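You operate a simulated robot arm through the tools that you are given. There is no shell and no other tool. Be economical: measure what you need, move in short steps, check, and stop when the job is done.

You are at the controls of a simulated robot arm. One attempt, no reset.

## Task
Swing the vise to the yellow dot, lock it, and take the nut off the body in it.
Fine: the nut goes on the bench beside the vise, the nozzle into the blue cup with orange band; the block stays gripped, the other body shut. Let nothing fall to the floor.

Only the result counts: the job must be done as asked and must still hold three seconds after the hand-in. Knocking over, shifting, dropping, spilling or breaking anything else fails it.

## Robot
A 7-joint arm with a three-finger gripper on a trunk, on a base that drives. Base frame: it is fixed to the floor where the robot stands at the start and does not move with it; the origin is under the middle of the robot, x ahead of it, y to its left, z up. Units: m, degrees, N and s.
With the tool pointing down near the work surface it reaches from about 0.52 to 0.96 m from the robot's upright axis, wherever it stands. Its first joint turns from -166.0 to 166.0 degrees. Places, roughly: bench area marked repair [0.8, -0.1, 0.9]; blue cup with orange band (9x9x8 cm) [0.8, -0.1, 0.9]; blue swivel half of the vise [0.6, -0.2, 1]; fixture plate with white boxes [-2.6, -0.4, 1]; holder block in black with orange  (10x6x8 cm) [0.5, -0.1, 1.1]; injector body with blue band (5x5x10 cm) [-2.3, -0.2, 0.9]; injector body with red band (5x5x10 cm) [0.5, -0.1, 1.1]; nozzle with white band (3x2x4 cm) [0.5, -0.1, 1.2]; vise lever with orange grip [0.6, 0, 0.9]. Payload 2.69 kg.
The TCP is the grasp point between the finger pads, 0.029 m short of the fingertips. In the tool frame z runs along the fingers and y along their closing line. Largest opening 0.12 m; the body of the gripper starts 0.078 m behind the TCP.
Orientation is that of the tool frame in the base frame, as a unit quaternion [x, y, z, w]. With the fingers straight down and closing along the base's y, the tool's x points along the base's -x, its y along +y and its z along -z.

## Interface
- The arm moves only by the tool nudge_tool. Its argument "deltas" is a list of rows, each an object (a shift or turn left out is 0, a gripper value left out holds the last) with "turn": the turn, a rotation vector about the base's x, y, z in units of 4 degrees (1.0 is 4 degrees), a list of three; "offset": the shift along the base's x, y, z in units of 30 mm (1.0 is 30 mm), a list of three; "gripper": the closure, from 0 (fully open) to 1 (shut). In form: [{"turn": [rx, ry, rz], "offset": [tx, ty, tz], "gripper": gripper}, ...]. A call has 1 to 20 rows; each row shifts and turns the commanded pose from where the row before left it. A call with a number of a shift or a turn outside -1 to 1 is refused whole. Rows are played at 5 a second. More than 0.05 m and 8.6 degrees between two rows, or a gripper value outside its range, and nothing of the call is played. A pose out of reach is approached as far as the arm can. The call stops where the force on the tool passes 40 N (or 10 N more than at its start, if that is more) or the arm is blocked; 0.2 s more then pass. The fingers move at their own pace and stop on an object; they squeeze with about 32 N. The grip force told is the motor's: it shows also when the fingers shut on nothing. Time passes only in rows, and 0.2 s behind the last, so rows that do not move let the fingers close. The reply holds the time, the measured pose of the TCP, the force on the tool along the base axes, the opening and the grip force, in the units named above and with some noise, with the torque about the TCP (base axes, N m) and any sound that the robot's microphone picked up.
- Cameras (640 x 400 px; columns grow to the right, rows downward): "scene" is now at [0.2386, 0.1618, 1.5017]; the picture's right is [-0.31, -0.95, 0.00], its down [-0.43, 0.14, -0.89] and it looks along [0.85, -0.28, -0.45] (base axes); focal length 214 px, centre (320, 200). "wrist" rides on the gripper at [0.063, 0, -0.104] in the tool frame; the picture's right is [0.00, 1.00, 0.00], its down [-0.83, 0.00, -0.56] and it looks along [-0.56, 0.00, 0.83] (tool axes); focal length 275 px, centre (320, 200). There is no depth. A picture from a camera that has moved, and an enlarged one, comes with that camera's place and axes in the base frame and with its lens.
- capture(camera): a new picture of that camera. The clock stands still meanwhile.
- slide_trunk(by): slides the trunk up (or, below 0, down) by that many m; the arm and the scene camera ride with it, the base frame stays. It gives what a move gives, with no picture.
- base_move(legs): drives the robot by 1 to 6 legs, each [ahead, left, turn to the left] in m, m and degrees, along the robot's own axes; the way and the turn of a leg run together, so that a leg with both is an arc; at most 1.5 m and 180 degrees a leg. The arm and the cameras ride along, it lands a little off, and it stops where it bumps. It gives what a move gives.
- pan_tilt(pan, tilt): turns the head with the scene camera to pan (to the left, within 143 degrees either way) and tilt (down, from -29 to 69), counted from straight ahead of the robot. It gives what a move gives.
- inspect(camera, box): a new picture of the part [left, top, right, bottom] of that camera's present view, enlarged. The clock stands still meanwhile.
- job_done(): hands the job in; it is judged then, once.

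Go step by step. Nothing tells you exact positions but the pictures and the camera data: compare them with the known pose of the tool, close in by small moves and look again before you grip or let go. The budget is 120 turns and 78 pictures, counting those below and the enlarged ones. Unless the task says otherwise, let go and move clear before handing in, and close with one line.

The tools are called by a JSON object that holds its "op" and its "data". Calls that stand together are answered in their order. nudge_tool: Moves the arm, as the interface text tells. Its arguments: {"type":"object","properties":{"deltas":{"type":"array","items":{"type":"object","properties":{"turn":{"type":"array","items":{"type":"number"}},"offset":{"type":"array","items":{"type":"number"}},"gripper":{"type":"number"}}}}},"required":["deltas"]} The other tools are called the same way: slide_trunk (by) slides the trunk up or down; base_move (legs) drives the base; pan_tilt (pan, tilt) turns the head that bears the scene camera; capture (camera) takes a picture; inspect (camera, box) takes an enlarged picture of a part of a camera's view; job_done () hands the job in.

At the start:

```text
time: 0.0
tcp_pos: [0.5636, 0.1602, 1.4544]
ee_rot: [-0.001, 1.0, 0.0, -0.001]
contact_force: [0.5, -0.1, 0.0]
ft_torque: [-0.03, 0.0, -0.02]
opening: 0.1199
finger_force: 0.1
trunk travel left (down, up): [-0.475, 0.111]
robot x, y, heading: [-0.0, -0.0016, -0.1]
head pan, tilt: [-18.1, 26.7]
```

scene: 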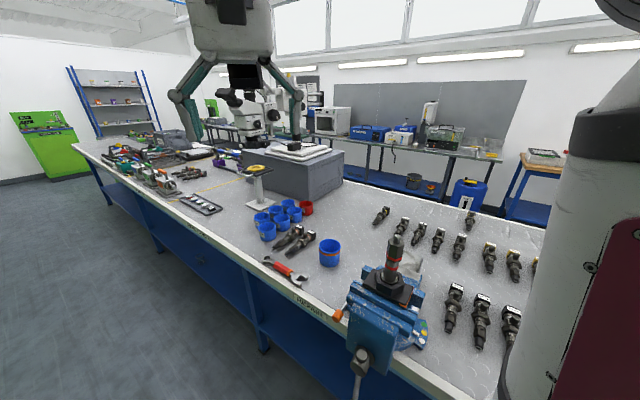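
wrist: 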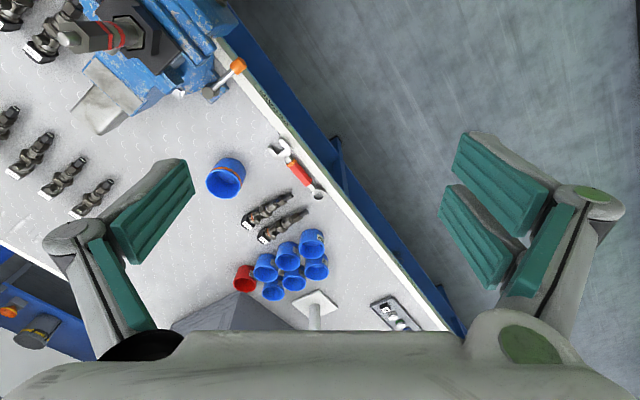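

I see the vise with the red-band injector body held in a block, with a lever with orange grip beside it, and the blue cup nearby. I'll look closer at the vise first.

{"op": "inspect", "data": {"camera": "scene", "box": [310, 220, 450, 400]}}

{"op": "inspect", "data": {"camera": "wrist", "box": [20, 0, 260, 150]}}

```text
2.22 times, centred on (380, 310) of scene
camera zoom: at [0.2386, 0.1618, 1.5017], right [-0.31, -0.95, 0.0], down [-0.43, 0.14, -0.89], along [0.85, -0.28, -0.45], focal length 477 px, centre (187, -44)
```

zoom: 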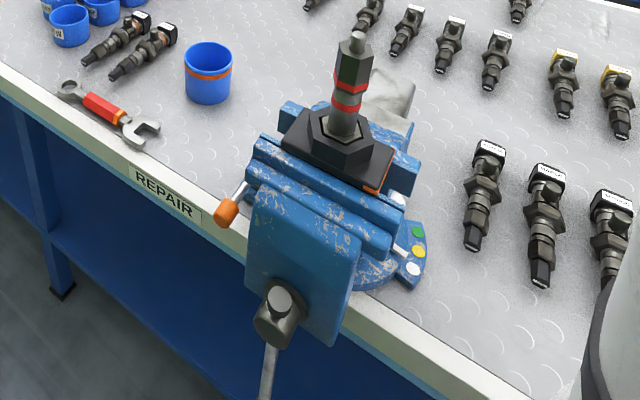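

```text
2.67 times, centred on (140, 75) of wrist
camera zoom: at [0.5012, 0.1606, 1.5571], right [0.0, 1.0, 0.0], down [0.83, 0.0, 0.56], along [0.56, 0.0, -0.83], focal length 734 px, centre (800, 533)
```

zoom: 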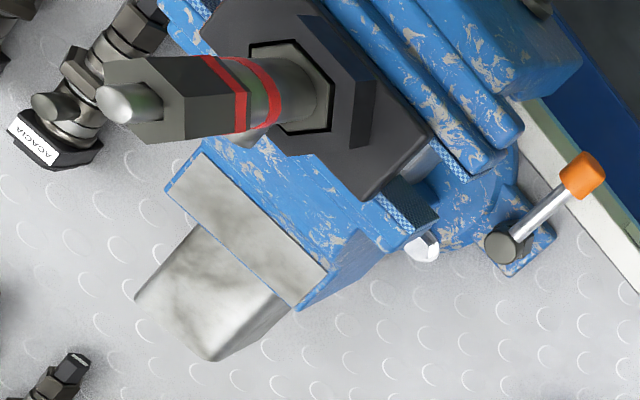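

{"op": "inspect", "data": {"camera": "scene", "box": [385, 300, 435, 350]}}

{"op": "inspect", "data": {"camera": "scene", "box": [370, 225, 420, 275]}}

```text
8.00 times, centred on (410, 325) of scene
camera zoom: at [0.2386, 0.1618, 1.5017], right [-0.31, -0.95, 0.0], down [-0.43, 0.14, -0.89], along [0.85, -0.28, -0.45], focal length 1716 px, centre (-400, -800)
```

zoom: 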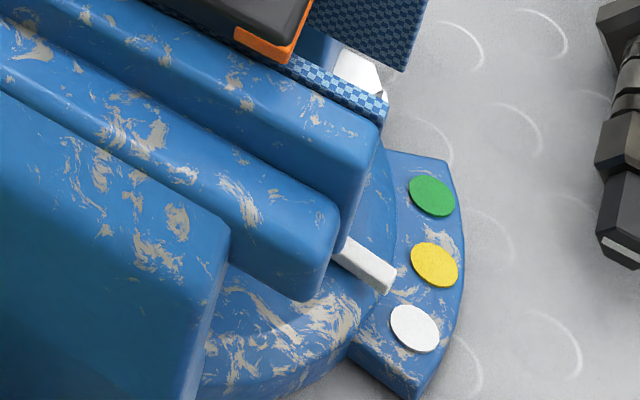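

```text
8.00 times, centred on (395, 250) of scene
camera zoom: at [0.2386, 0.1618, 1.5017], right [-0.31, -0.95, 0.0], down [-0.43, 0.14, -0.89], along [0.85, -0.28, -0.45], focal length 1716 px, centre (-280, -200)
```

zoom: 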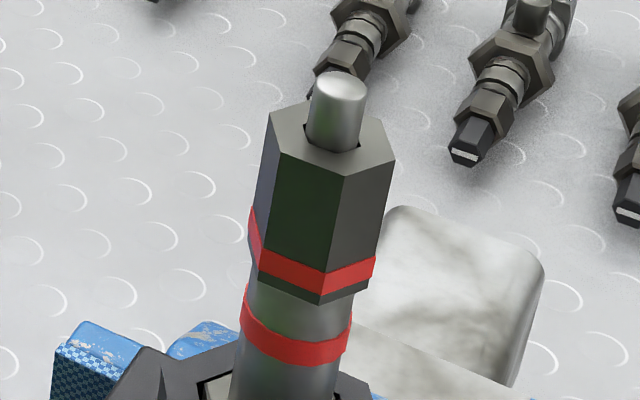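

{"op": "inspect", "data": {"camera": "wrist", "box": [165, 30, 265, 110]}}

{"op": "inspect", "data": {"camera": "scene", "box": [320, 270, 400, 350]}}

```text
5.00 times, centred on (215, 70) of wrist
camera zoom: at [0.5012, 0.1606, 1.5571], right [0.0, 1.0, 0.0], down [0.83, 0.0, 0.56], along [0.56, 0.0, -0.83], focal length 1376 px, centre (845, 850)
```

zoom: 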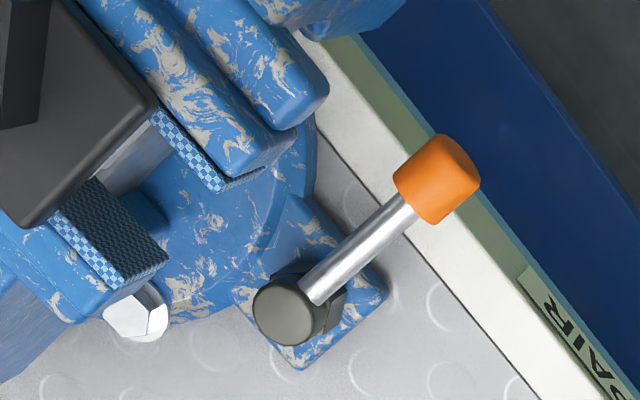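

```text
5.00 times, centred on (360, 310) of scene
camera zoom: at [0.2386, 0.1618, 1.5017], right [-0.31, -0.95, 0.0], down [-0.43, 0.14, -0.89], along [0.85, -0.28, -0.45], focal length 1072 px, centre (120, -350)
```

zoom: 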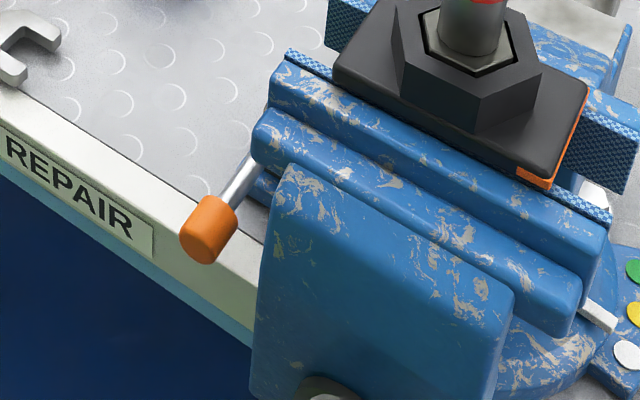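

{"op": "nudge_tool", "data": {"deltas": [{"offset": [0.1, -0.9, 0], "turn": [0, 0, -1]}, {"offset": [0.1, -0.9, 0], "turn": [0, 0, -1]}, {"offset": [0.1, -0.9, 0], "turn": [0, 0, -1]}, {"offset": [0.1, -0.9, 0], "turn": [0, 0, -1]}, {"offset": [0.1, -0.9, 0], "turn": [0, 0, -1]}, {"offset": [0.1, -0.9, 0], "turn": [0, 0, -1]}, {"offset": [0.1, -0.9, 0], "turn": [0, 0, -1]}, {"offset": [0.1, -0.9, 0], "turn": [0, 0, -1]}, {"offset": [0.1, -0.9, 0], "turn": [0, 0, -1]}, {"offset": [0.1, -0.9, 0], "turn": [0, 0, -1]}, {"offset": [0.1, -0.9, 0], "turn": [0, 0, -1]}, {"offset": [0.1, -0.9, 0], "turn": [0, 0, -1]}, {"offset": [0.1, -0.9, 0], "turn": [0, 0, -1]}]}}

{"op": "capture", "data": {"camera": "wrist"}}

```text
time: 2.8
tcp_pos: [0.6008, -0.1905, 1.4551]
ee_rot: [0.439, 0.899, -0.001, 0.001]
contact_force: [0.4, 0.4, 0.4]
ft_torque: [-0.04, -0.01, -0.04]
opening: 0.1197
finger_force: 0.0
trunk travel left (down, up): [-0.475, 0.111]
robot x, y, heading: [0.0003, 0.0022, -0.3]
head pan, tilt: [-18.1, 26.7]
```

```text
69 pictures are left
camera wrist: at [0.5642, -0.14, 1.5577], right [0.79, 0.62, 0.0], down [0.51, -0.65, 0.56], along [0.34, -0.44, -0.83], focal length 275 px, centre (320, 200)
```

wrist: 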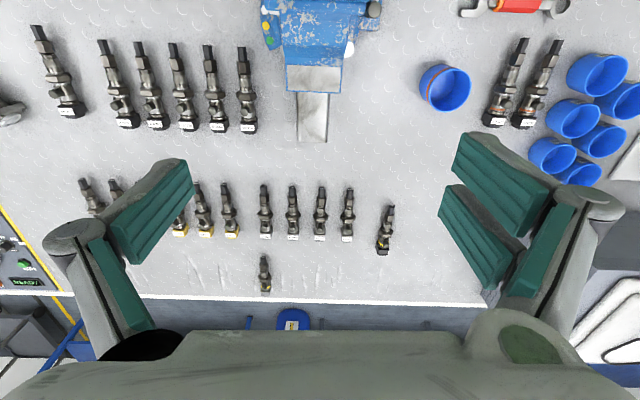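

The vise is at about (0.56,-0.145) with its pointer at the white dot; the tail (anvil) is at about (0.65,-0.275). I'll raise the trunk for arm clearance and approach the tail to test whether the vise swivels.

{"op": "slide_trunk", "data": {"by": 0.1}}

{"op": "nudge_tool", "data": {"deltas": [{"offset": [0.3, -0.5, -1]}, {"offset": [0.3, -0.5, -1]}, {"offset": [0.3, -0.5, -1]}, {"offset": [0.3, -0.5, -1]}, {"offset": [0.3, -0.5, -1]}, {"offset": [0, 0, -1]}, {"offset": [0, 0, -1]}, {"offset": [0, 0, -1]}, {"offset": [0, 0, -1]}]}}

{"op": "capture", "data": {"camera": "wrist"}}

{"op": "capture", "data": {"camera": "scene"}}

```text
time: 4.1
tcp_pos: [0.5897, -0.1909, 1.5537]
ee_rot: [0.438, 0.899, -0.001, 0.001]
contact_force: [-0.6, -0.5, -0.6]
ft_torque: [0.01, 0.06, 0.0]
opening: 0.12
finger_force: 0.2
trunk travel left (down, up): [-0.575, 0.011]
robot x, y, heading: [-0.0018, -0.0012, -0.3]
head pan, tilt: [-18.1, 26.7]
```

```text
time: 6.1
tcp_pos: [0.6344, -0.2651, 1.2841]
ee_rot: [0.438, 0.899, -0.001, 0.001]
contact_force: [-0.6, 0.1, 0.5]
ft_torque: [-0.01, -0.01, 0.01]
opening: 0.1199
finger_force: 0.1
trunk travel left (down, up): [-0.575, 0.011]
robot x, y, heading: [-0.0034, 0.0007, 0.0]
head pan, tilt: [-18.1, 26.7]
```

```text
68 pictures are left
camera wrist: at [0.5961, -0.2146, 1.387], right [0.78, 0.62, 0.0], down [0.51, -0.65, 0.56], along [0.35, -0.44, -0.83], focal length 275 px, centre (320, 200)
```

wrist: 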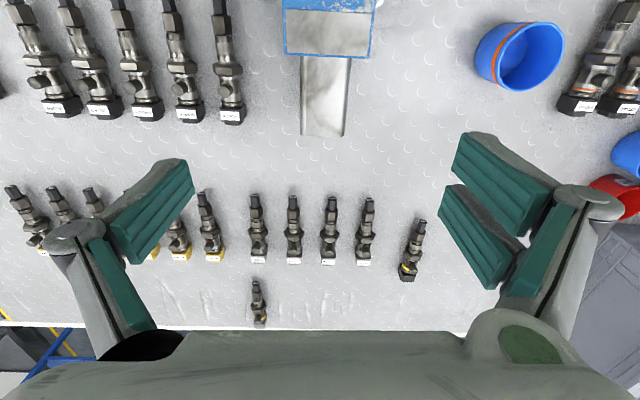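

```text
67 pictures are left
camera scene: at [0.1285, 0.1618, 1.6016], right [-0.31, -0.95, 0.0], down [-0.43, 0.14, -0.89], along [0.85, -0.28, -0.45], focal length 214 px, centre (320, 200)
```

scene: 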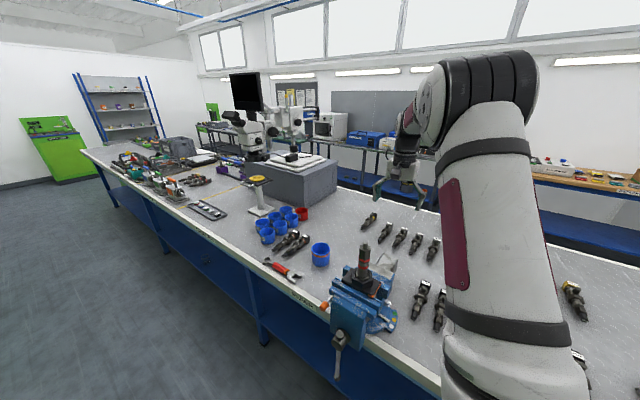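

{"op": "nudge_tool", "data": {"deltas": [{"offset": [0.35, -0.3, 0]}, {"offset": [0.35, -0.3, -1]}, {"offset": [0, 0, -1]}, {"offset": [0, 0, -1]}, {"offset": [0, 0, -1]}, {"offset": [0, 0, -1]}]}}

{"op": "capture", "data": {"camera": "wrist"}}

{"op": "inspect", "data": {"camera": "scene", "box": [300, 180, 440, 350]}}

```text
time: 7.5
tcp_pos: [0.6556, -0.2835, 1.1344]
ee_rot: [0.438, 0.899, 0.001, 0.001]
contact_force: [1.0, 0.3, 0.6]
ft_torque: [0.0, -0.02, 0.0]
opening: 0.1198
finger_force: 0.1
trunk travel left (down, up): [-0.575, 0.011]
robot x, y, heading: [0.0028, 0.0024, -0.1]
head pan, tilt: [-18.1, 26.7]
```

```text
66 pictures are left
camera wrist: at [0.6172, -0.2329, 1.2361], right [0.79, 0.62, 0.0], down [0.51, -0.65, 0.56], along [0.35, -0.44, -0.83], focal length 275 px, centre (320, 200)
```

wrist: 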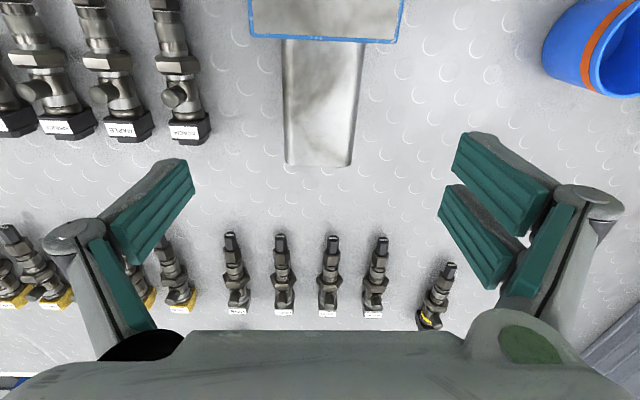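

```text
2.35 times, centred on (370, 265) of scene
camera zoom: at [0.1285, 0.1618, 1.6016], right [-0.31, -0.95, 0.0], down [-0.43, 0.14, -0.89], along [0.85, -0.28, -0.45], focal length 505 px, centre (202, 47)
```

zoom: 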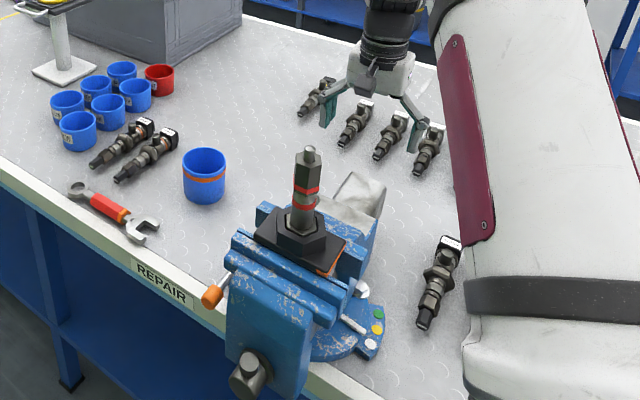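

{"op": "nudge_tool", "data": {"deltas": [{"offset": [0.4, -0.48, 0]}, {"offset": [0.4, -0.48, -1]}, {"offset": [0, 0, -1]}, {"offset": [0, 0, -1]}, {"offset": [0, 0, -1]}]}}

{"op": "capture", "data": {"camera": "wrist"}}

{"op": "inspect", "data": {"camera": "scene", "box": [320, 200, 420, 300]}}

```text
time: 8.7
tcp_pos: [0.6792, -0.3127, 1.0148]
ee_rot: [0.438, 0.899, -0.001, 0.002]
contact_force: [-0.6, 0.0, 0.2]
ft_torque: [-0.01, 0.01, 0.03]
opening: 0.1199
finger_force: 0.1
trunk travel left (down, up): [-0.575, 0.011]
robot x, y, heading: [-0.0021, 0.0025, 0.1]
head pan, tilt: [-18.1, 26.7]
```

```text
64 pictures are left
camera wrist: at [0.6398, -0.2626, 1.1174], right [0.79, 0.62, 0.0], down [0.51, -0.65, 0.56], along [0.35, -0.44, -0.83], focal length 275 px, centre (320, 200)
```

wrist: 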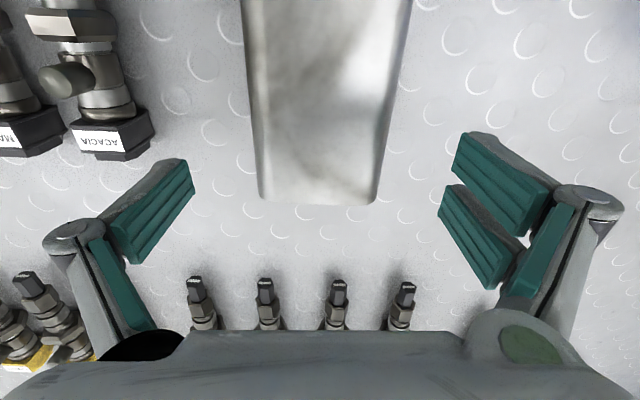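

```text
4.00 times, centred on (370, 250) of scene
camera zoom: at [0.1285, 0.1618, 1.6016], right [-0.31, -0.95, 0.0], down [-0.43, 0.14, -0.89], along [0.85, -0.28, -0.45], focal length 858 px, centre (120, 0)
```

zoom: 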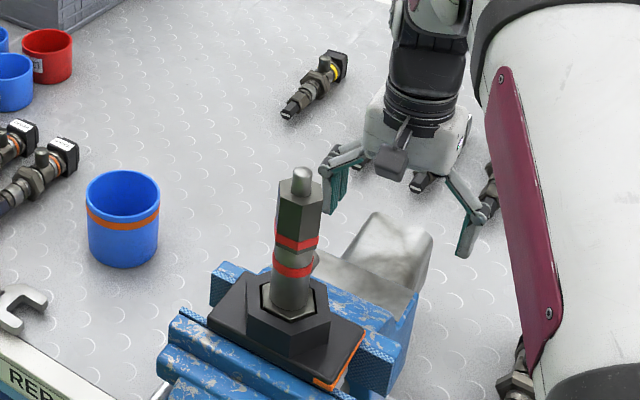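

{"op": "nudge_tool", "data": {"deltas": [{"offset": [-0.1, 0.13, -1]}, {"offset": [0, 0, -0.83]}, {"gripper": 0.7}, {"gripper": 0.7}, {"gripper": 0.7}]}}

{"op": "capture", "data": {"camera": "wrist"}}

```text
time: 9.9
tcp_pos: [0.675, -0.3079, 0.9614]
ee_rot: [0.44, 0.898, -0.001, 0.0]
contact_force: [-1.2, 0.1, 2.9]
ft_torque: [-0.16, -0.03, -1.11]
opening: 0.0688
finger_force: 45.0
trunk travel left (down, up): [-0.575, 0.011]
robot x, y, heading: [0.0028, -0.0004, 0.1]
head pan, tilt: [-18.1, 26.7]
```

```text
62 pictures are left
camera wrist: at [0.6365, -0.258, 1.0629], right [0.79, 0.62, 0.0], down [0.51, -0.65, 0.56], along [0.35, -0.44, -0.83], focal length 275 px, centre (320, 200)
```

wrist: 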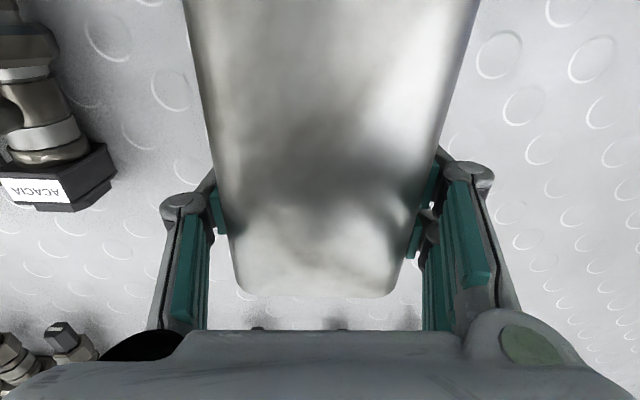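

{"op": "nudge_tool", "data": {"deltas": [{"offset": [0.19, 0.13, 0], "turn": [0, 0, 0.5]}, {"offset": [0.19, 0.14, 0], "turn": [0, 0, 0.5]}, {}]}}

{"op": "inspect", "data": {"camera": "scene", "box": [350, 295, 400, 345]}}

```text
time: 10.5
tcp_pos: [0.676, -0.3073, 0.959]
ee_rot: [0.416, 0.909, -0.005, -0.007]
contact_force: [-9.5, 4.0, 14.9]
ft_torque: [0.5, 0.96, -1.58]
opening: 0.0706
finger_force: 44.8
trunk travel left (down, up): [-0.575, 0.011]
robot x, y, heading: [-0.0011, -0.0004, -0.1]
head pan, tilt: [-18.1, 26.7]
stopped in row 2: the force on the tool passed its limit at 46 N (the readings are from after the stop); the commanded pose is now the measured one
```

```text
8.00 times, centred on (375, 320) of scene
camera zoom: at [0.1272, 0.1618, 1.6017], right [-0.31, -0.95, 0.0], down [-0.43, 0.14, -0.89], along [0.85, -0.28, -0.45], focal length 1716 px, centre (-120, -760)
```

zoom: 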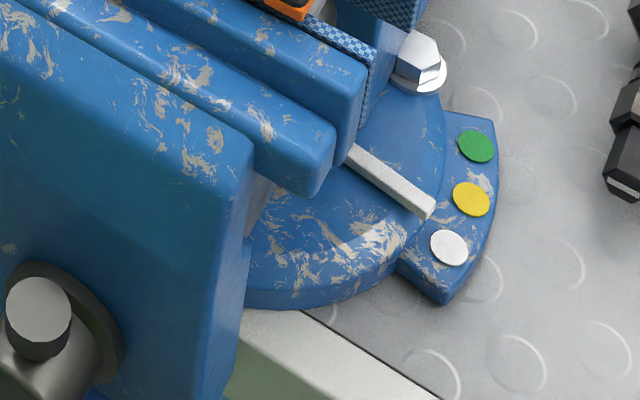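

The vise is locked, so I let go of the tail and go to the lever. I'll rise and turn the wrist so the camera looks at the lever from the free side.

{"op": "nudge_tool", "data": {"deltas": [{"gripper": 0}, {"gripper": 0}, {"offset": [0, 0, 1]}, {"offset": [0, 0, 1]}, {"offset": [0, 0, 1]}, {"offset": [0.1, -0.1, 1]}, {"offset": [0, 0, 1]}, {"offset": [0, 0, 1]}, {"offset": [0, 0, 1]}, {"offset": [0, 0, 1]}, {"offset": [0, 0, 1]}, {"offset": [0, 0, 1]}, {"offset": [0, 0, 1]}]}}

{"op": "nudge_tool", "data": {"deltas": [{"offset": [0, 0.8, 0], "turn": [0, 0, -1]}, {"offset": [0, 0.8, 0], "turn": [0, 0, -1]}, {"offset": [0, 0.8, 0], "turn": [0, 0, -1]}, {"offset": [0, 0.8, 0], "turn": [0, 0, -1]}, {"offset": [0, 0.8, 0], "turn": [0, 0, -1]}, {"offset": [0, 0.8, 0], "turn": [0, 0, -1]}, {"offset": [0, 0.8, 0], "turn": [0, 0, -1]}, {"offset": [0, 0.8, 0], "turn": [0, 0, -1]}, {"offset": [0, 0.8, 0], "turn": [0, 0, -1]}, {"offset": [0, 0.8, 0], "turn": [0, 0, -1]}, {"offset": [0, 0.8, 0], "turn": [0, 0, -1]}, {"offset": [0, 0.8, 0], "turn": [0, 0, -1]}, {"offset": [0, 0.8, 0], "turn": [0, 0, -1]}, {"offset": [0, 0.5, 0], "turn": [0, 0, -1]}, {"offset": [0, 0, 0], "turn": [0, 0, -1]}, {"offset": [0, 0, 0], "turn": [0, 0, -1]}, {"offset": [0, 0, 0], "turn": [0, 0, -1]}, {"offset": [0, 0, 0], "turn": [0, 0, -1]}, {"offset": [0, 0, 0], "turn": [0, 0, -1]}, {"offset": [0, 0, 0], "turn": [0, 0, -1]}]}}

{"op": "nudge_tool", "data": {"deltas": [{"turn": [0, 0, -1]}, {"turn": [0, 0, -1]}, {"turn": [0, 0, -1]}, {"turn": [0, 0, -0.5], "gripper": 1}, {"offset": [0, 0, -1]}, {"offset": [0, 0, -1]}, {"offset": [0, 0, -1]}]}}

{"op": "capture", "data": {"camera": "wrist"}}

```text
time: 13.3
tcp_pos: [0.6798, -0.3102, 1.2882]
ee_rot: [0.415, 0.91, -0.005, -0.005]
contact_force: [-0.7, -0.1, -1.2]
ft_torque: [0.06, -0.01, 0.02]
opening: 0.1199
finger_force: 0.2
trunk travel left (down, up): [-0.575, 0.011]
robot x, y, heading: [-0.0019, -0.0016, -0.1]
head pan, tilt: [-18.1, 26.7]
```

```text
time: 17.5
tcp_pos: [0.6806, 0.0168, 1.2885]
ee_rot: [0.903, 0.43, 0.0, -0.007]
contact_force: [0.0, 0.3, 0.5]
ft_torque: [0.01, 0.02, 0.01]
opening: 0.1199
finger_force: 0.1
trunk travel left (down, up): [-0.575, 0.011]
robot x, y, heading: [0.0006, -0.0003, 0.1]
head pan, tilt: [-18.1, 26.7]
```

```text
time: 19.1
tcp_pos: [0.68, 0.0149, 1.1973]
ee_rot: [0.948, 0.318, 0.001, -0.007]
contact_force: [-0.3, 0.2, -0.1]
ft_torque: [-0.02, -0.01, 0.0]
opening: 0.0002
finger_force: 28.5
trunk travel left (down, up): [-0.575, 0.011]
robot x, y, heading: [-0.0014, 0.0006, 0.1]
head pan, tilt: [-18.1, 26.7]
```

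```text
60 pictures are left
camera wrist: at [0.7317, 0.0534, 1.3007], right [0.61, -0.8, -0.01], down [-0.66, -0.51, 0.55], along [-0.45, -0.33, -0.83], focal length 275 px, centre (320, 200)
```

wrist: 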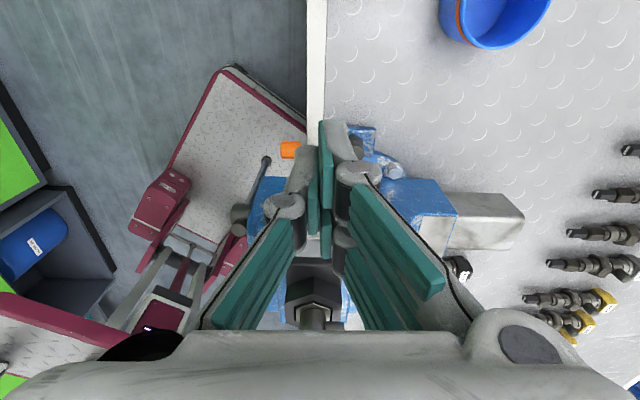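

{"op": "nudge_tool", "data": {"deltas": [{"turn": [-0.55, 0.83, 0]}, {"turn": [-0.55, 0.83, 0]}, {"offset": [-0.62, -0.4, 0], "turn": [-0.55, 0.83, 0]}, {"offset": [-0.62, -0.4, 0], "turn": [-0.55, 0.83, 0]}, {"offset": [-0.62, -0.4, -0.5], "turn": [-0.55, 0.83, 0]}, {"offset": [-0.62, -0.4, -0.5]}, {"offset": [-0.62, -0.4, -0.5]}, {"offset": [0, 0, -0.5]}]}}

{"op": "capture", "data": {"camera": "wrist"}}

{"op": "inspect", "data": {"camera": "scene", "box": [290, 220, 410, 320]}}

```text
time: 20.9
tcp_pos: [0.5879, -0.0436, 1.137]
ee_rot: [0.935, 0.311, -0.166, 0.037]
contact_force: [0.5, 0.4, -0.3]
ft_torque: [-0.01, -0.04, 0.0]
opening: 0.0
finger_force: 28.8
trunk travel left (down, up): [-0.575, 0.011]
robot x, y, heading: [0.0016, -0.0001, -0.0]
head pan, tilt: [-18.1, 26.7]
```

```text
59 pictures are left
camera wrist: at [0.6661, 0.0116, 1.2134], right [0.6, -0.8, -0.03], down [-0.46, -0.38, 0.8], along [-0.65, -0.46, -0.6], focal length 275 px, centre (320, 200)
```

wrist: 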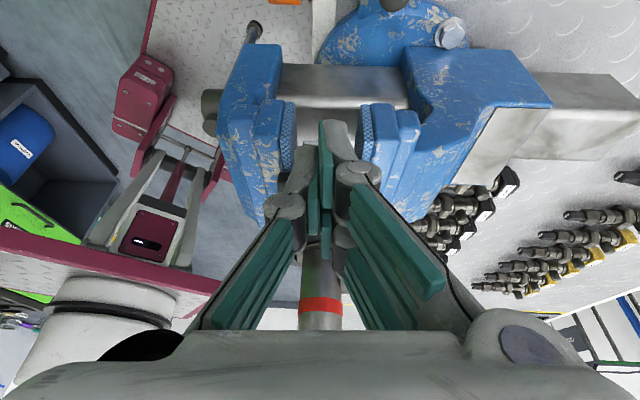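

```text
4.00 times, centred on (350, 270) of scene
camera zoom: at [0.1282, 0.1616, 1.6016], right [-0.31, -0.95, 0.0], down [-0.43, 0.14, -0.89], along [0.85, -0.28, -0.45], focal length 858 px, centre (200, -80)
```

zoom: 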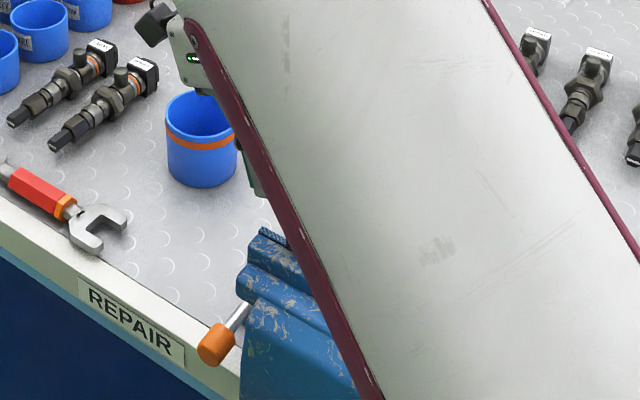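

The direct drop between lever and jaw is too tight. I'll back out, turn the wrist so the fingers straddle the orange grip, and approach it tilted from the free side.

{"op": "nudge_tool", "data": {"deltas": [{"offset": [0.6, 0.5, 0.5]}, {"offset": [0.6, 0.5, 0.5]}, {"offset": [0.6, 0.5, 0], "turn": [0.55, -0.83, 0]}, {"offset": [0.3, 0.5, 0], "turn": [0.55, -0.83, 0]}, {"offset": [0, 0.5, 0], "turn": [0.55, -0.83, 0]}, {"turn": [0.55, -0.83, 0]}, {"turn": [0.55, -0.83, 0]}, {"turn": [0, 0, 1], "gripper": 0.55}, {"turn": [0, 0, 1]}, {"turn": [0, 0, 1]}, {"turn": [0, 0, 1]}, {"turn": [0, 0, 1]}, {"turn": [0, 0, 1]}, {"turn": [0, 0, 1]}, {"turn": [0, 0, 1]}, {"turn": [0, 0, 1]}, {"turn": [0, 0, 1]}, {"turn": [0, 0, 1]}]}}

{"op": "nudge_tool", "data": {"deltas": [{"turn": [0, 0, 1]}, {"turn": [0, 0, 1]}, {"turn": [0, 0, 1]}, {"turn": [0, 0, 1]}, {"turn": [0, 0, 1]}, {"turn": [0, 0, 1]}, {"turn": [0, 0, 1]}, {"turn": [0, 0, 1]}, {"turn": [0, 0, 1]}, {"turn": [0, 0, 1]}, {"turn": [0, 0, 0.7]}]}}

{"op": "nudge_tool", "data": {"deltas": [{"turn": [-0.55, 0.83, 0]}, {"turn": [-0.55, 0.83, 0]}, {"turn": [-0.55, 0.83, 0]}, {"turn": [-0.55, 0.83, 0]}, {"turn": [-0.55, 0.83, 0]}, {"turn": [-0.55, 0.83, 0]}, {"turn": [-0.55, 0.83, 0]}, {"turn": [-0.55, 0.83, 0]}, {"turn": [-0.55, 0.83, 0]}, {"turn": [-0.55, 0.83, 0]}, {"turn": [-0.55, 0.83, 0]}]}}

{"op": "capture", "data": {"camera": "wrist"}}

```text
time: 24.7
tcp_pos: [0.6506, 0.0317, 1.1685]
ee_rot: [0.76, 0.65, -0.002, -0.006]
contact_force: [0.3, 0.6, -0.9]
ft_torque: [0.0, 0.0, -0.01]
opening: 0.0539
finger_force: 0.0
trunk travel left (down, up): [-0.575, 0.011]
robot x, y, heading: [-0.0003, -0.0032, -0.0]
head pan, tilt: [-18.1, 26.7]
```

```text
time: 27.1
tcp_pos: [0.6522, 0.0312, 1.1675]
ee_rot: [0.471, 0.882, -0.004, -0.005]
contact_force: [-0.6, -0.1, -0.3]
ft_torque: [0.02, -0.01, -0.01]
opening: 0.0539
finger_force: 0.2
trunk travel left (down, up): [-0.575, 0.011]
robot x, y, heading: [0.0008, 0.0014, 0.1]
head pan, tilt: [-18.1, 26.7]
```

```text
time: 29.5
tcp_pos: [0.6505, 0.032, 1.1672]
ee_rot: [0.437, 0.816, -0.332, -0.183]
contact_force: [0.6, 0.4, 0.0]
ft_torque: [0.01, -0.03, 0.0]
opening: 0.0542
finger_force: 0.1
trunk travel left (down, up): [-0.575, 0.011]
robot x, y, heading: [0.0005, 0.0005, 0.1]
head pan, tilt: [-18.1, 26.7]
```

```text
57 pictures are left
camera wrist: at [0.6778, 0.1242, 1.241], right [0.59, 0.4, -0.7], down [0.79, -0.48, 0.39], along [-0.18, -0.78, -0.6], focal length 275 px, centre (320, 200)
```

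wrist: 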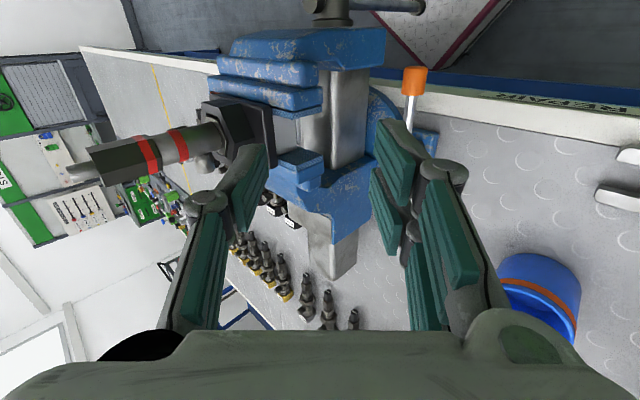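

{"op": "nudge_tool", "data": {"deltas": [{"offset": [0, 0.2, -1], "gripper": 0.7}, {"offset": [0, 0, -1]}, {"offset": [0, 0, -1]}, {"offset": [0, 0, -1]}, {"offset": [0, 0, -0.5]}, {"offset": [-0.4, -0.26, -0.5]}]}}

{"op": "capture", "data": {"camera": "wrist"}}

```text
time: 30.9
tcp_pos: [0.6402, 0.0304, 1.0177]
ee_rot: [0.437, 0.815, -0.333, -0.182]
contact_force: [-0.4, 0.1, -0.4]
ft_torque: [-0.01, -0.03, 0.02]
opening: 0.0359
finger_force: 0.0
trunk travel left (down, up): [-0.575, 0.011]
robot x, y, heading: [0.0023, -0.0005, -0.1]
head pan, tilt: [-18.1, 26.7]
```

```text
56 pictures are left
camera wrist: at [0.6667, 0.1233, 1.0913], right [0.59, 0.4, -0.7], down [0.79, -0.48, 0.39], along [-0.18, -0.78, -0.6], focal length 275 px, centre (320, 200)
```

wrist: 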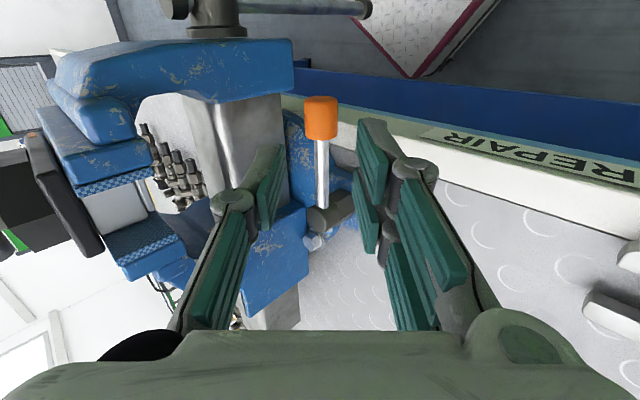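

{"op": "nudge_tool", "data": {"deltas": [{"offset": [-0.47, -0.255, -0.54]}, {"offset": [-0.47, -0.255, -0.54]}, {"offset": [-0.47, -0.255, -0.54]}, {"gripper": 1}, {"gripper": 1}]}}

{"op": "capture", "data": {"camera": "wrist"}}

```text
time: 32.1
tcp_pos: [0.598, 0.0074, 0.97]
ee_rot: [0.436, 0.816, -0.331, -0.183]
contact_force: [3.1, 1.7, -1.2]
ft_torque: [0.97, 0.46, 0.38]
opening: 0.0236
finger_force: 45.0
trunk travel left (down, up): [-0.575, 0.011]
robot x, y, heading: [-0.0005, -0.0069, -0.1]
head pan, tilt: [-18.1, 26.7]
```

```text
55 pictures are left
camera wrist: at [0.6253, 0.1003, 1.0425], right [0.59, 0.4, -0.7], down [0.79, -0.48, 0.39], along [-0.18, -0.78, -0.6], focal length 275 px, centre (320, 200)
```

wrist: 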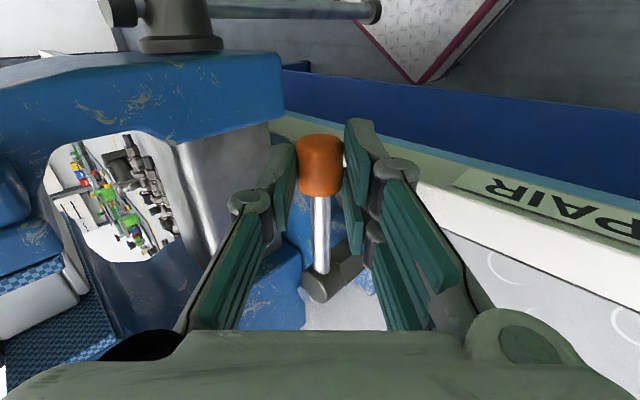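

{"op": "nudge_tool", "data": {"deltas": [{"offset": [0.196, 0.091, 0], "turn": [0, 0, -1]}, {"offset": [0.2, 0.08, 0], "turn": [0, 0, -1]}, {"offset": [0.2, 0.07, 0], "turn": [0, 0, -1]}, {}]}}

```text
time: 33.1
tcp_pos: [0.6168, 0.0142, 0.968]
ee_rot: [0.52, 0.766, -0.311, -0.216]
contact_force: [12.9, 3.6, 1.4]
ft_torque: [0.45, -0.08, 1.12]
opening: 0.0238
finger_force: 45.1
trunk travel left (down, up): [-0.575, 0.011]
robot x, y, heading: [0.0023, -0.0012, 0.1]
head pan, tilt: [-18.1, 26.7]
```

{"op": "nudge_tool", "data": {"deltas": [{"offset": [0.213, 0.04, 0], "turn": [0, 0, -1]}, {"offset": [0.216, 0.025, 0], "turn": [0, 0, -1]}, {"offset": [0.217, 0.01, 0], "turn": [0, 0, -1]}, {"offset": [0.217, -0.008, 0], "turn": [0, 0, -1]}, {"offset": [0.217, -0.022, 0], "turn": [0, 0, -1]}, {}]}}

{"op": "capture", "data": {"camera": "wrist"}}

```text
time: 34.5
tcp_pos: [0.6471, 0.0152, 0.9681]
ee_rot: [0.645, 0.663, -0.269, -0.267]
contact_force: [4.1, -2.2, 14.8]
ft_torque: [1.12, 0.43, 0.3]
opening: 0.0237
finger_force: 44.7
trunk travel left (down, up): [-0.575, 0.011]
robot x, y, heading: [-0.0014, 0.0003, -0.1]
head pan, tilt: [-18.1, 26.7]
```

```text
54 pictures are left
camera wrist: at [0.7192, 0.0794, 1.0422], right [0.71, 0.03, -0.7], down [0.41, -0.82, 0.39], along [-0.57, -0.57, -0.6], focal length 275 px, centre (320, 200)
```

wrist: 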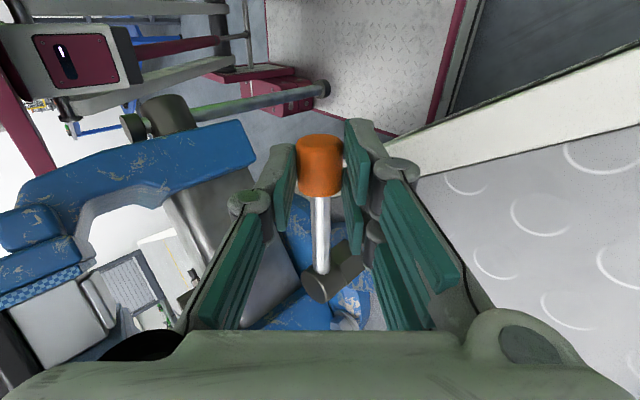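

{"op": "nudge_tool", "data": {"deltas": [{"offset": [0.214, -0.03, 0.03], "turn": [0, 0, -1]}, {"offset": [0.212, -0.045, 0], "turn": [0, 0, -1]}, {"offset": [0.208, -0.06, 0], "turn": [0, 0, -1]}, {"offset": [0.203, -0.075, 0], "turn": [0, 0, -1]}, {"offset": [0.198, -0.088, 0], "turn": [0, 0, -1]}, {"offset": [0.19, -0.1, 0], "turn": [0, 0, -1]}, {}]}}

```text
time: 36.1
tcp_pos: [0.6839, 0.0022, 0.9689]
ee_rot: [0.769, 0.514, -0.209, -0.318]
contact_force: [-6.7, -23.0, -7.1]
ft_torque: [0.24, -0.33, 0.58]
opening: 0.0234
finger_force: 45.0
trunk travel left (down, up): [-0.575, 0.011]
robot x, y, heading: [-0.0051, -0.001, 0.1]
head pan, tilt: [-18.1, 26.7]
```

{"op": "nudge_tool", "data": {"deltas": [{"offset": [0.18, -0.13, 0], "turn": [0, 0, -1]}, {"offset": [0.17, -0.14, 0], "turn": [0, 0, -1]}, {}]}}

{"op": "capture", "data": {"camera": "wrist"}}

```text
time: 36.9
tcp_pos: [0.6922, 0.0003, 0.9716]
ee_rot: [0.8, 0.462, -0.185, -0.334]
contact_force: [-9.7, 14.4, -2.5]
ft_torque: [1.04, -0.2, 0.37]
opening: 0.024
finger_force: 45.3
trunk travel left (down, up): [-0.575, 0.011]
robot x, y, heading: [-0.0035, -0.0025, 0.1]
head pan, tilt: [-18.1, 26.7]
```

```text
53 pictures are left
camera wrist: at [0.7873, 0.0174, 1.0454], right [0.62, -0.35, -0.71], down [-0.08, -0.92, 0.38], along [-0.78, -0.18, -0.6], focal length 275 px, centre (320, 200)
```

wrist: 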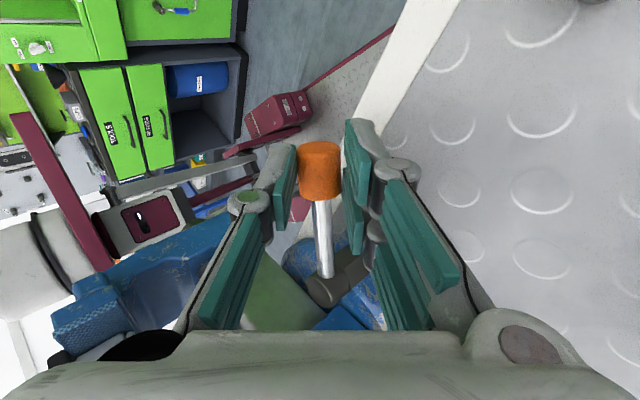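

{"op": "nudge_tool", "data": {"deltas": [{"gripper": 0.7}, {"gripper": 0.65}, {"offset": [0.5, -0.3, 0.6]}, {"offset": [0.5, -0.3, 0.7]}, {"offset": [0.3, -0.15, 1]}, {"offset": [0, 0, 1]}, {"offset": [0, 0, 1]}, {"offset": [0, 0, 1]}, {"offset": [0, 0, 1]}]}}

{"op": "capture", "data": {"camera": "scene"}}

{"op": "inspect", "data": {"camera": "scene", "box": [310, 240, 410, 340]}}

```text
time: 38.9
tcp_pos: [0.6955, -0.011, 1.1151]
ee_rot: [0.802, 0.461, -0.185, -0.331]
contact_force: [0.6, 0.1, -1.0]
ft_torque: [0.02, 0.02, 0.02]
opening: 0.042
finger_force: 0.1
out of reach, approached as far as the arm can: row 3, 4, 5
trunk travel left (down, up): [-0.575, 0.011]
robot x, y, heading: [0.0008, -0.0011, 0.1]
head pan, tilt: [-18.1, 26.7]
```

```text
52 pictures are left
camera scene: at [0.1284, 0.1616, 1.6016], right [-0.31, -0.95, 0.0], down [-0.43, 0.14, -0.89], along [0.85, -0.28, -0.45], focal length 214 px, centre (320, 200)
```

scene: 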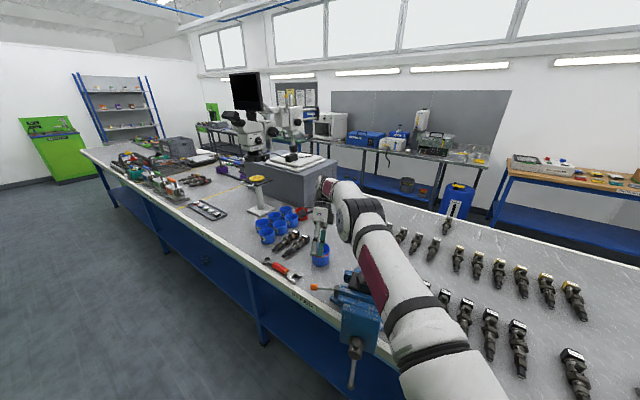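

```text
4.00 times, centred on (360, 290) of scene
camera zoom: at [0.1284, 0.1616, 1.6016], right [-0.31, -0.95, 0.0], down [-0.43, 0.14, -0.89], along [0.85, -0.28, -0.45], focal length 858 px, centre (160, -160)
```

zoom: 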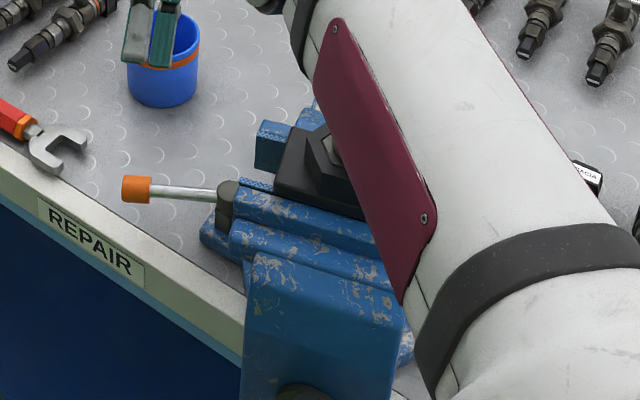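

{"op": "nudge_tool", "data": {"deltas": [{"offset": [0, 0, 1]}, {"offset": [0, 0, 1]}, {"offset": [0, 0, 1], "turn": [-0.507, -0.862, 0]}, {"offset": [0, 0, 1], "turn": [-0.507, -0.862, 0]}, {"offset": [0, 0, 1], "turn": [-0.507, -0.862, 0]}, {"offset": [0, 0, 1], "turn": [-0.507, -0.862, 0]}, {"offset": [0, 0, 1], "turn": [-0.507, -0.862, 0]}, {"turn": [-0.507, -0.862, 0]}, {"turn": [-0.507, -0.862, 0]}, {"turn": [-0.507, -0.862, 0]}, {"turn": [-0.507, -0.862, 0]}, {"turn": [-0.507, -0.862, 0]}, {"turn": [-0.507, -0.862, 0]}]}}

{"op": "inspect", "data": {"camera": "scene", "box": [300, 220, 420, 340]}}

```text
time: 41.7
tcp_pos: [0.6923, -0.0122, 1.2955]
ee_rot: [0.867, 0.498, 0.0, -0.004]
contact_force: [0.8, -1.1, 0.0]
ft_torque: [0.01, 0.01, 0.0]
opening: 0.0418
finger_force: 0.1
out of reach, approached as far as the arm can: row 1, 2
trunk travel left (down, up): [-0.575, 0.011]
robot x, y, heading: [-0.0034, -0.0028, -0.2]
head pan, tilt: [-18.1, 26.7]
```

```text
3.33 times, centred on (360, 280) of scene
camera zoom: at [0.1284, 0.1614, 1.6017], right [-0.31, -0.95, 0.0], down [-0.43, 0.14, -0.89], along [0.85, -0.28, -0.45], focal length 715 px, centre (187, -67)
```

zoom: 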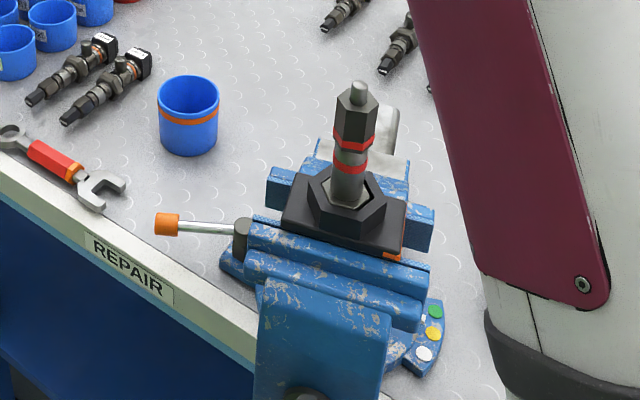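

{"op": "inspect", "data": {"camera": "scene", "box": [355, 290, 405, 340]}}

```text
8.00 times, centred on (380, 315) of scene
camera zoom: at [0.1284, 0.1614, 1.6017], right [-0.31, -0.95, 0.0], down [-0.43, 0.14, -0.89], along [0.85, -0.28, -0.45], focal length 1716 px, centre (-160, -720)
```

zoom: 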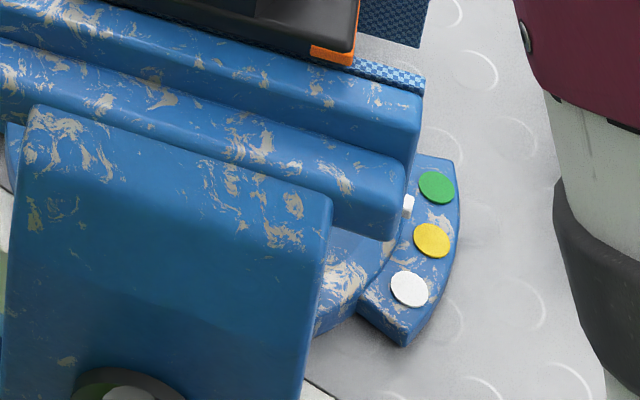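

{"op": "nudge_tool", "data": {"deltas": [{"offset": [0, 0, 1], "turn": [0, 0, 1]}, {"offset": [0, 0, 1], "turn": [0, 0, 1]}, {"offset": [0, 0, 1], "turn": [0, 0, 1]}, {"offset": [0, 0, 1], "turn": [0, 0, 1]}, {"offset": [0, 0, 1], "turn": [0, 0, 1]}, {"turn": [0, 0, 1]}, {"turn": [0, 0, 1]}, {"offset": [-0.48, -0.48, 0], "turn": [0, 0, 1]}, {"offset": [-0.48, -0.48, 0], "turn": [0, 0, 1]}, {"offset": [-0.48, -0.48, 0], "turn": [0, 0, 1]}, {"offset": [-0.48, -0.48, 0], "turn": [0, 0, 1]}, {"offset": [-0.48, -0.48, 0], "turn": [0, 0, 1]}, {"offset": [-0.48, -0.48, 0], "turn": [0, 0, 1]}, {"offset": [-0.48, -0.48, 0], "turn": [0, 0, 1]}, {"offset": [-0.48, -0.48, 0], "turn": [0, 0, 1]}, {"offset": [-0.48, -0.48, 0], "turn": [0, 0, 1]}, {"offset": [-0.48, -0.48, 0], "turn": [0, 0, 1], "gripper": 0}]}}

{"op": "capture", "data": {"camera": "wrist"}}

```text
time: 45.3
tcp_pos: [0.5486, -0.1566, 1.446]
ee_rot: [0.44, 0.898, -0.003, -0.004]
contact_force: [0.0, 0.3, -0.9]
ft_torque: [-0.02, 0.01, -0.01]
opening: 0.1191
finger_force: 0.0
trunk travel left (down, up): [-0.575, 0.011]
robot x, y, heading: [-0.001, 0.0018, -0.0]
head pan, tilt: [-18.1, 26.7]
```

```text
48 pictures are left
camera wrist: at [0.5115, -0.1052, 1.5491], right [0.79, 0.62, -0.01], down [0.52, -0.65, 0.55], along [0.33, -0.44, -0.83], focal length 275 px, centre (320, 200)
```

wrist: 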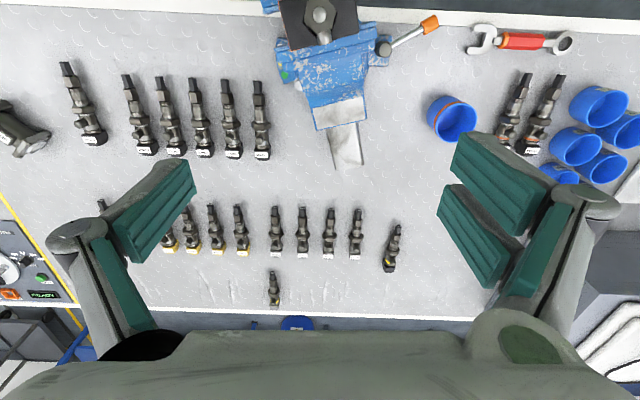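

{"op": "inspect", "data": {"camera": "wrist", "box": [265, 40, 315, 90]}}

{"op": "pan_tilt", "data": {"pan": -30, "tilt": 40}}

{"op": "inspect", "data": {"camera": "scene", "box": [230, 130, 390, 290]}}

```text
8.00 times, centred on (290, 65) of wrist
camera zoom: at [0.5115, -0.1052, 1.5491], right [0.79, 0.62, -0.01], down [0.52, -0.65, 0.55], along [0.33, -0.44, -0.83], focal length 2202 px, centre (560, 1280)
```

zoom: 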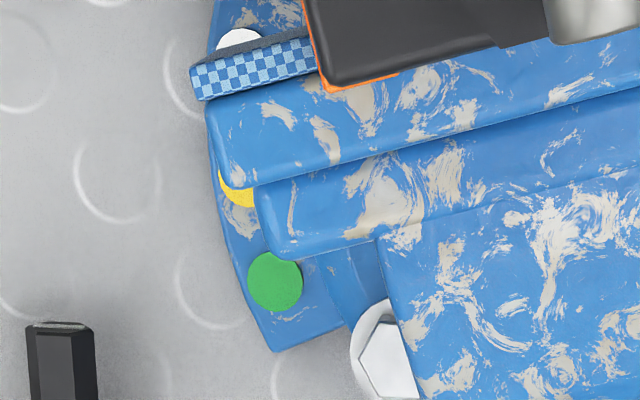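

```text
time: 46.1
tcp_pos: [0.5501, -0.1545, 1.4459]
ee_rot: [0.44, 0.898, -0.003, -0.004]
contact_force: [-0.3, 1.1, 1.1]
ft_torque: [0.02, -0.01, -0.02]
opening: 0.1198
finger_force: 0.0
trunk travel left (down, up): [-0.575, 0.011]
robot x, y, heading: [-0.0011, -0.0011, -0.1]
head pan, tilt: [-30.0, 40.0]
```

```text
2.50 times, centred on (310, 210) of scene
camera zoom: at [0.1148, 0.1475, 1.5811], right [-0.5, -0.87, 0.0], down [-0.56, 0.32, -0.77], along [0.66, -0.38, -0.64], focal length 536 px, centre (345, 175)
```

zoom: 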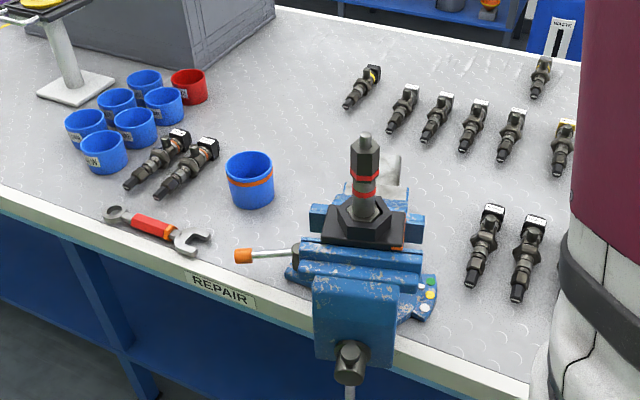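

{"op": "base_move", "data": {"legs": [[-0.2, -0.14, 0]]}}

{"op": "inspect", "data": {"camera": "scene", "box": [230, 130, 390, 290]}}

```text
time: 47.9
tcp_pos: [0.3495, -0.2929, 1.4457]
ee_rot: [0.44, 0.898, -0.003, -0.004]
contact_force: [0.0, 0.2, -0.6]
ft_torque: [0.03, 0.0, -0.02]
opening: 0.12
finger_force: 0.1
trunk travel left (down, up): [-0.575, 0.011]
robot x, y, heading: [-0.2, -0.1405, 0.1]
head pan, tilt: [-30.0, 40.0]
```

```text
2.50 times, centred on (310, 210) of scene
camera zoom: at [-0.0851, 0.0081, 1.581], right [-0.5, -0.87, 0.0], down [-0.56, 0.32, -0.77], along [0.66, -0.38, -0.64], focal length 536 px, centre (345, 175)
```

zoom: 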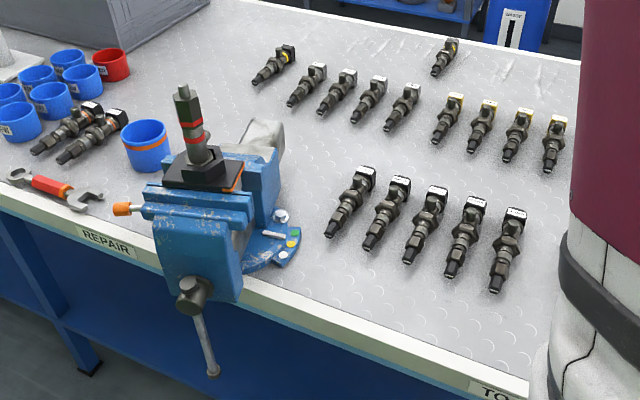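

{"op": "inspect", "data": {"camera": "scene", "box": [272, 205, 312, 245]}}

```text
10.00 times, centred on (292, 225) of scene
camera zoom: at [-0.0851, 0.0081, 1.581], right [-0.5, -0.87, 0.0], down [-0.56, 0.32, -0.77], along [0.66, -0.38, -0.64], focal length 2145 px, centre (600, -50)
```

zoom: 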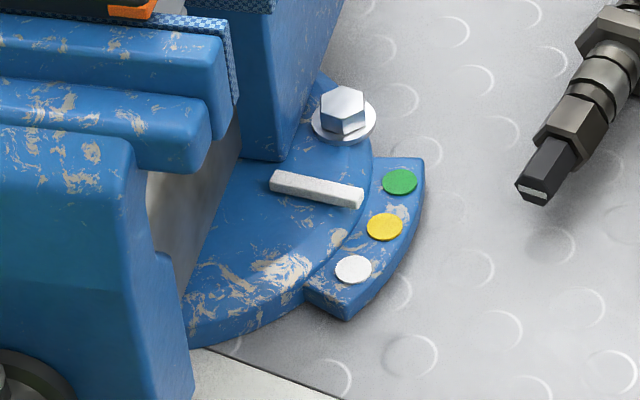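

The pointer is now within about 2° of yellow (the vise came free and swung with the move). I'll shift the base slightly, grip the tail gently, and fine-tune it while watching the dial.

{"op": "base_move", "data": {"legs": [[0.05, 0.02, 0]]}}

{"op": "nudge_tool", "data": {"deltas": [{"offset": [1, 0, 0], "turn": [0, 0, 1]}, {"offset": [1, 0, 0], "turn": [0, 0, 1]}, {"offset": [1, 0, 0], "turn": [0, 0, 1]}, {"offset": [1, 0, 0], "turn": [0, 0, 0.75]}, {"offset": [1, 0, 0]}, {"offset": [1, 0, 0]}, {"offset": [1, 0, 0]}, {"offset": [1, 0, 0]}, {"offset": [1, 0, 0]}, {"offset": [1, 0, 0]}, {"offset": [0.6, 0, -1]}, {"offset": [0, 0, -1]}, {"offset": [0, 0, -1]}, {"offset": [0, 0, -1]}, {"offset": [0, 0, -1]}, {"offset": [0, 0, -1]}]}}

{"op": "capture", "data": {"camera": "wrist"}}

```text
time: 48.8
tcp_pos: [0.4002, -0.2745, 1.4467]
ee_rot: [0.438, 0.899, -0.003, -0.004]
contact_force: [-0.1, -0.8, 0.2]
ft_torque: [0.01, -0.03, -0.01]
opening: 0.1196
finger_force: 0.0
trunk travel left (down, up): [-0.575, 0.011]
robot x, y, heading: [-0.1445, -0.1199, 0.1]
head pan, tilt: [-30.0, 40.0]
```

```text
time: 52.2
tcp_pos: [0.5899, -0.2715, 1.2542]
ee_rot: [0.317, 0.948, -0.003, -0.004]
contact_force: [-0.3, -0.3, 0.0]
ft_torque: [-0.02, 0.01, 0.02]
opening: 0.12
finger_force: 0.1
out of reach, approached as far as the arm can: row 6, 7, 8, 9, 10
trunk travel left (down, up): [-0.575, 0.011]
robot x, y, heading: [-0.1509, -0.1192, -0.0]
head pan, tilt: [-30.0, 40.0]
```

```text
43 pictures are left
camera wrist: at [0.5415, -0.2323, 1.3567], right [0.6, 0.8, -0.01], down [0.67, -0.5, 0.55], along [0.44, -0.34, -0.83], focal length 275 px, centre (320, 200)
```

wrist: 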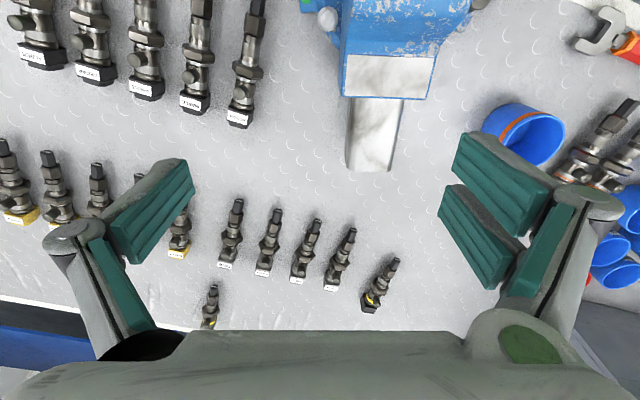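

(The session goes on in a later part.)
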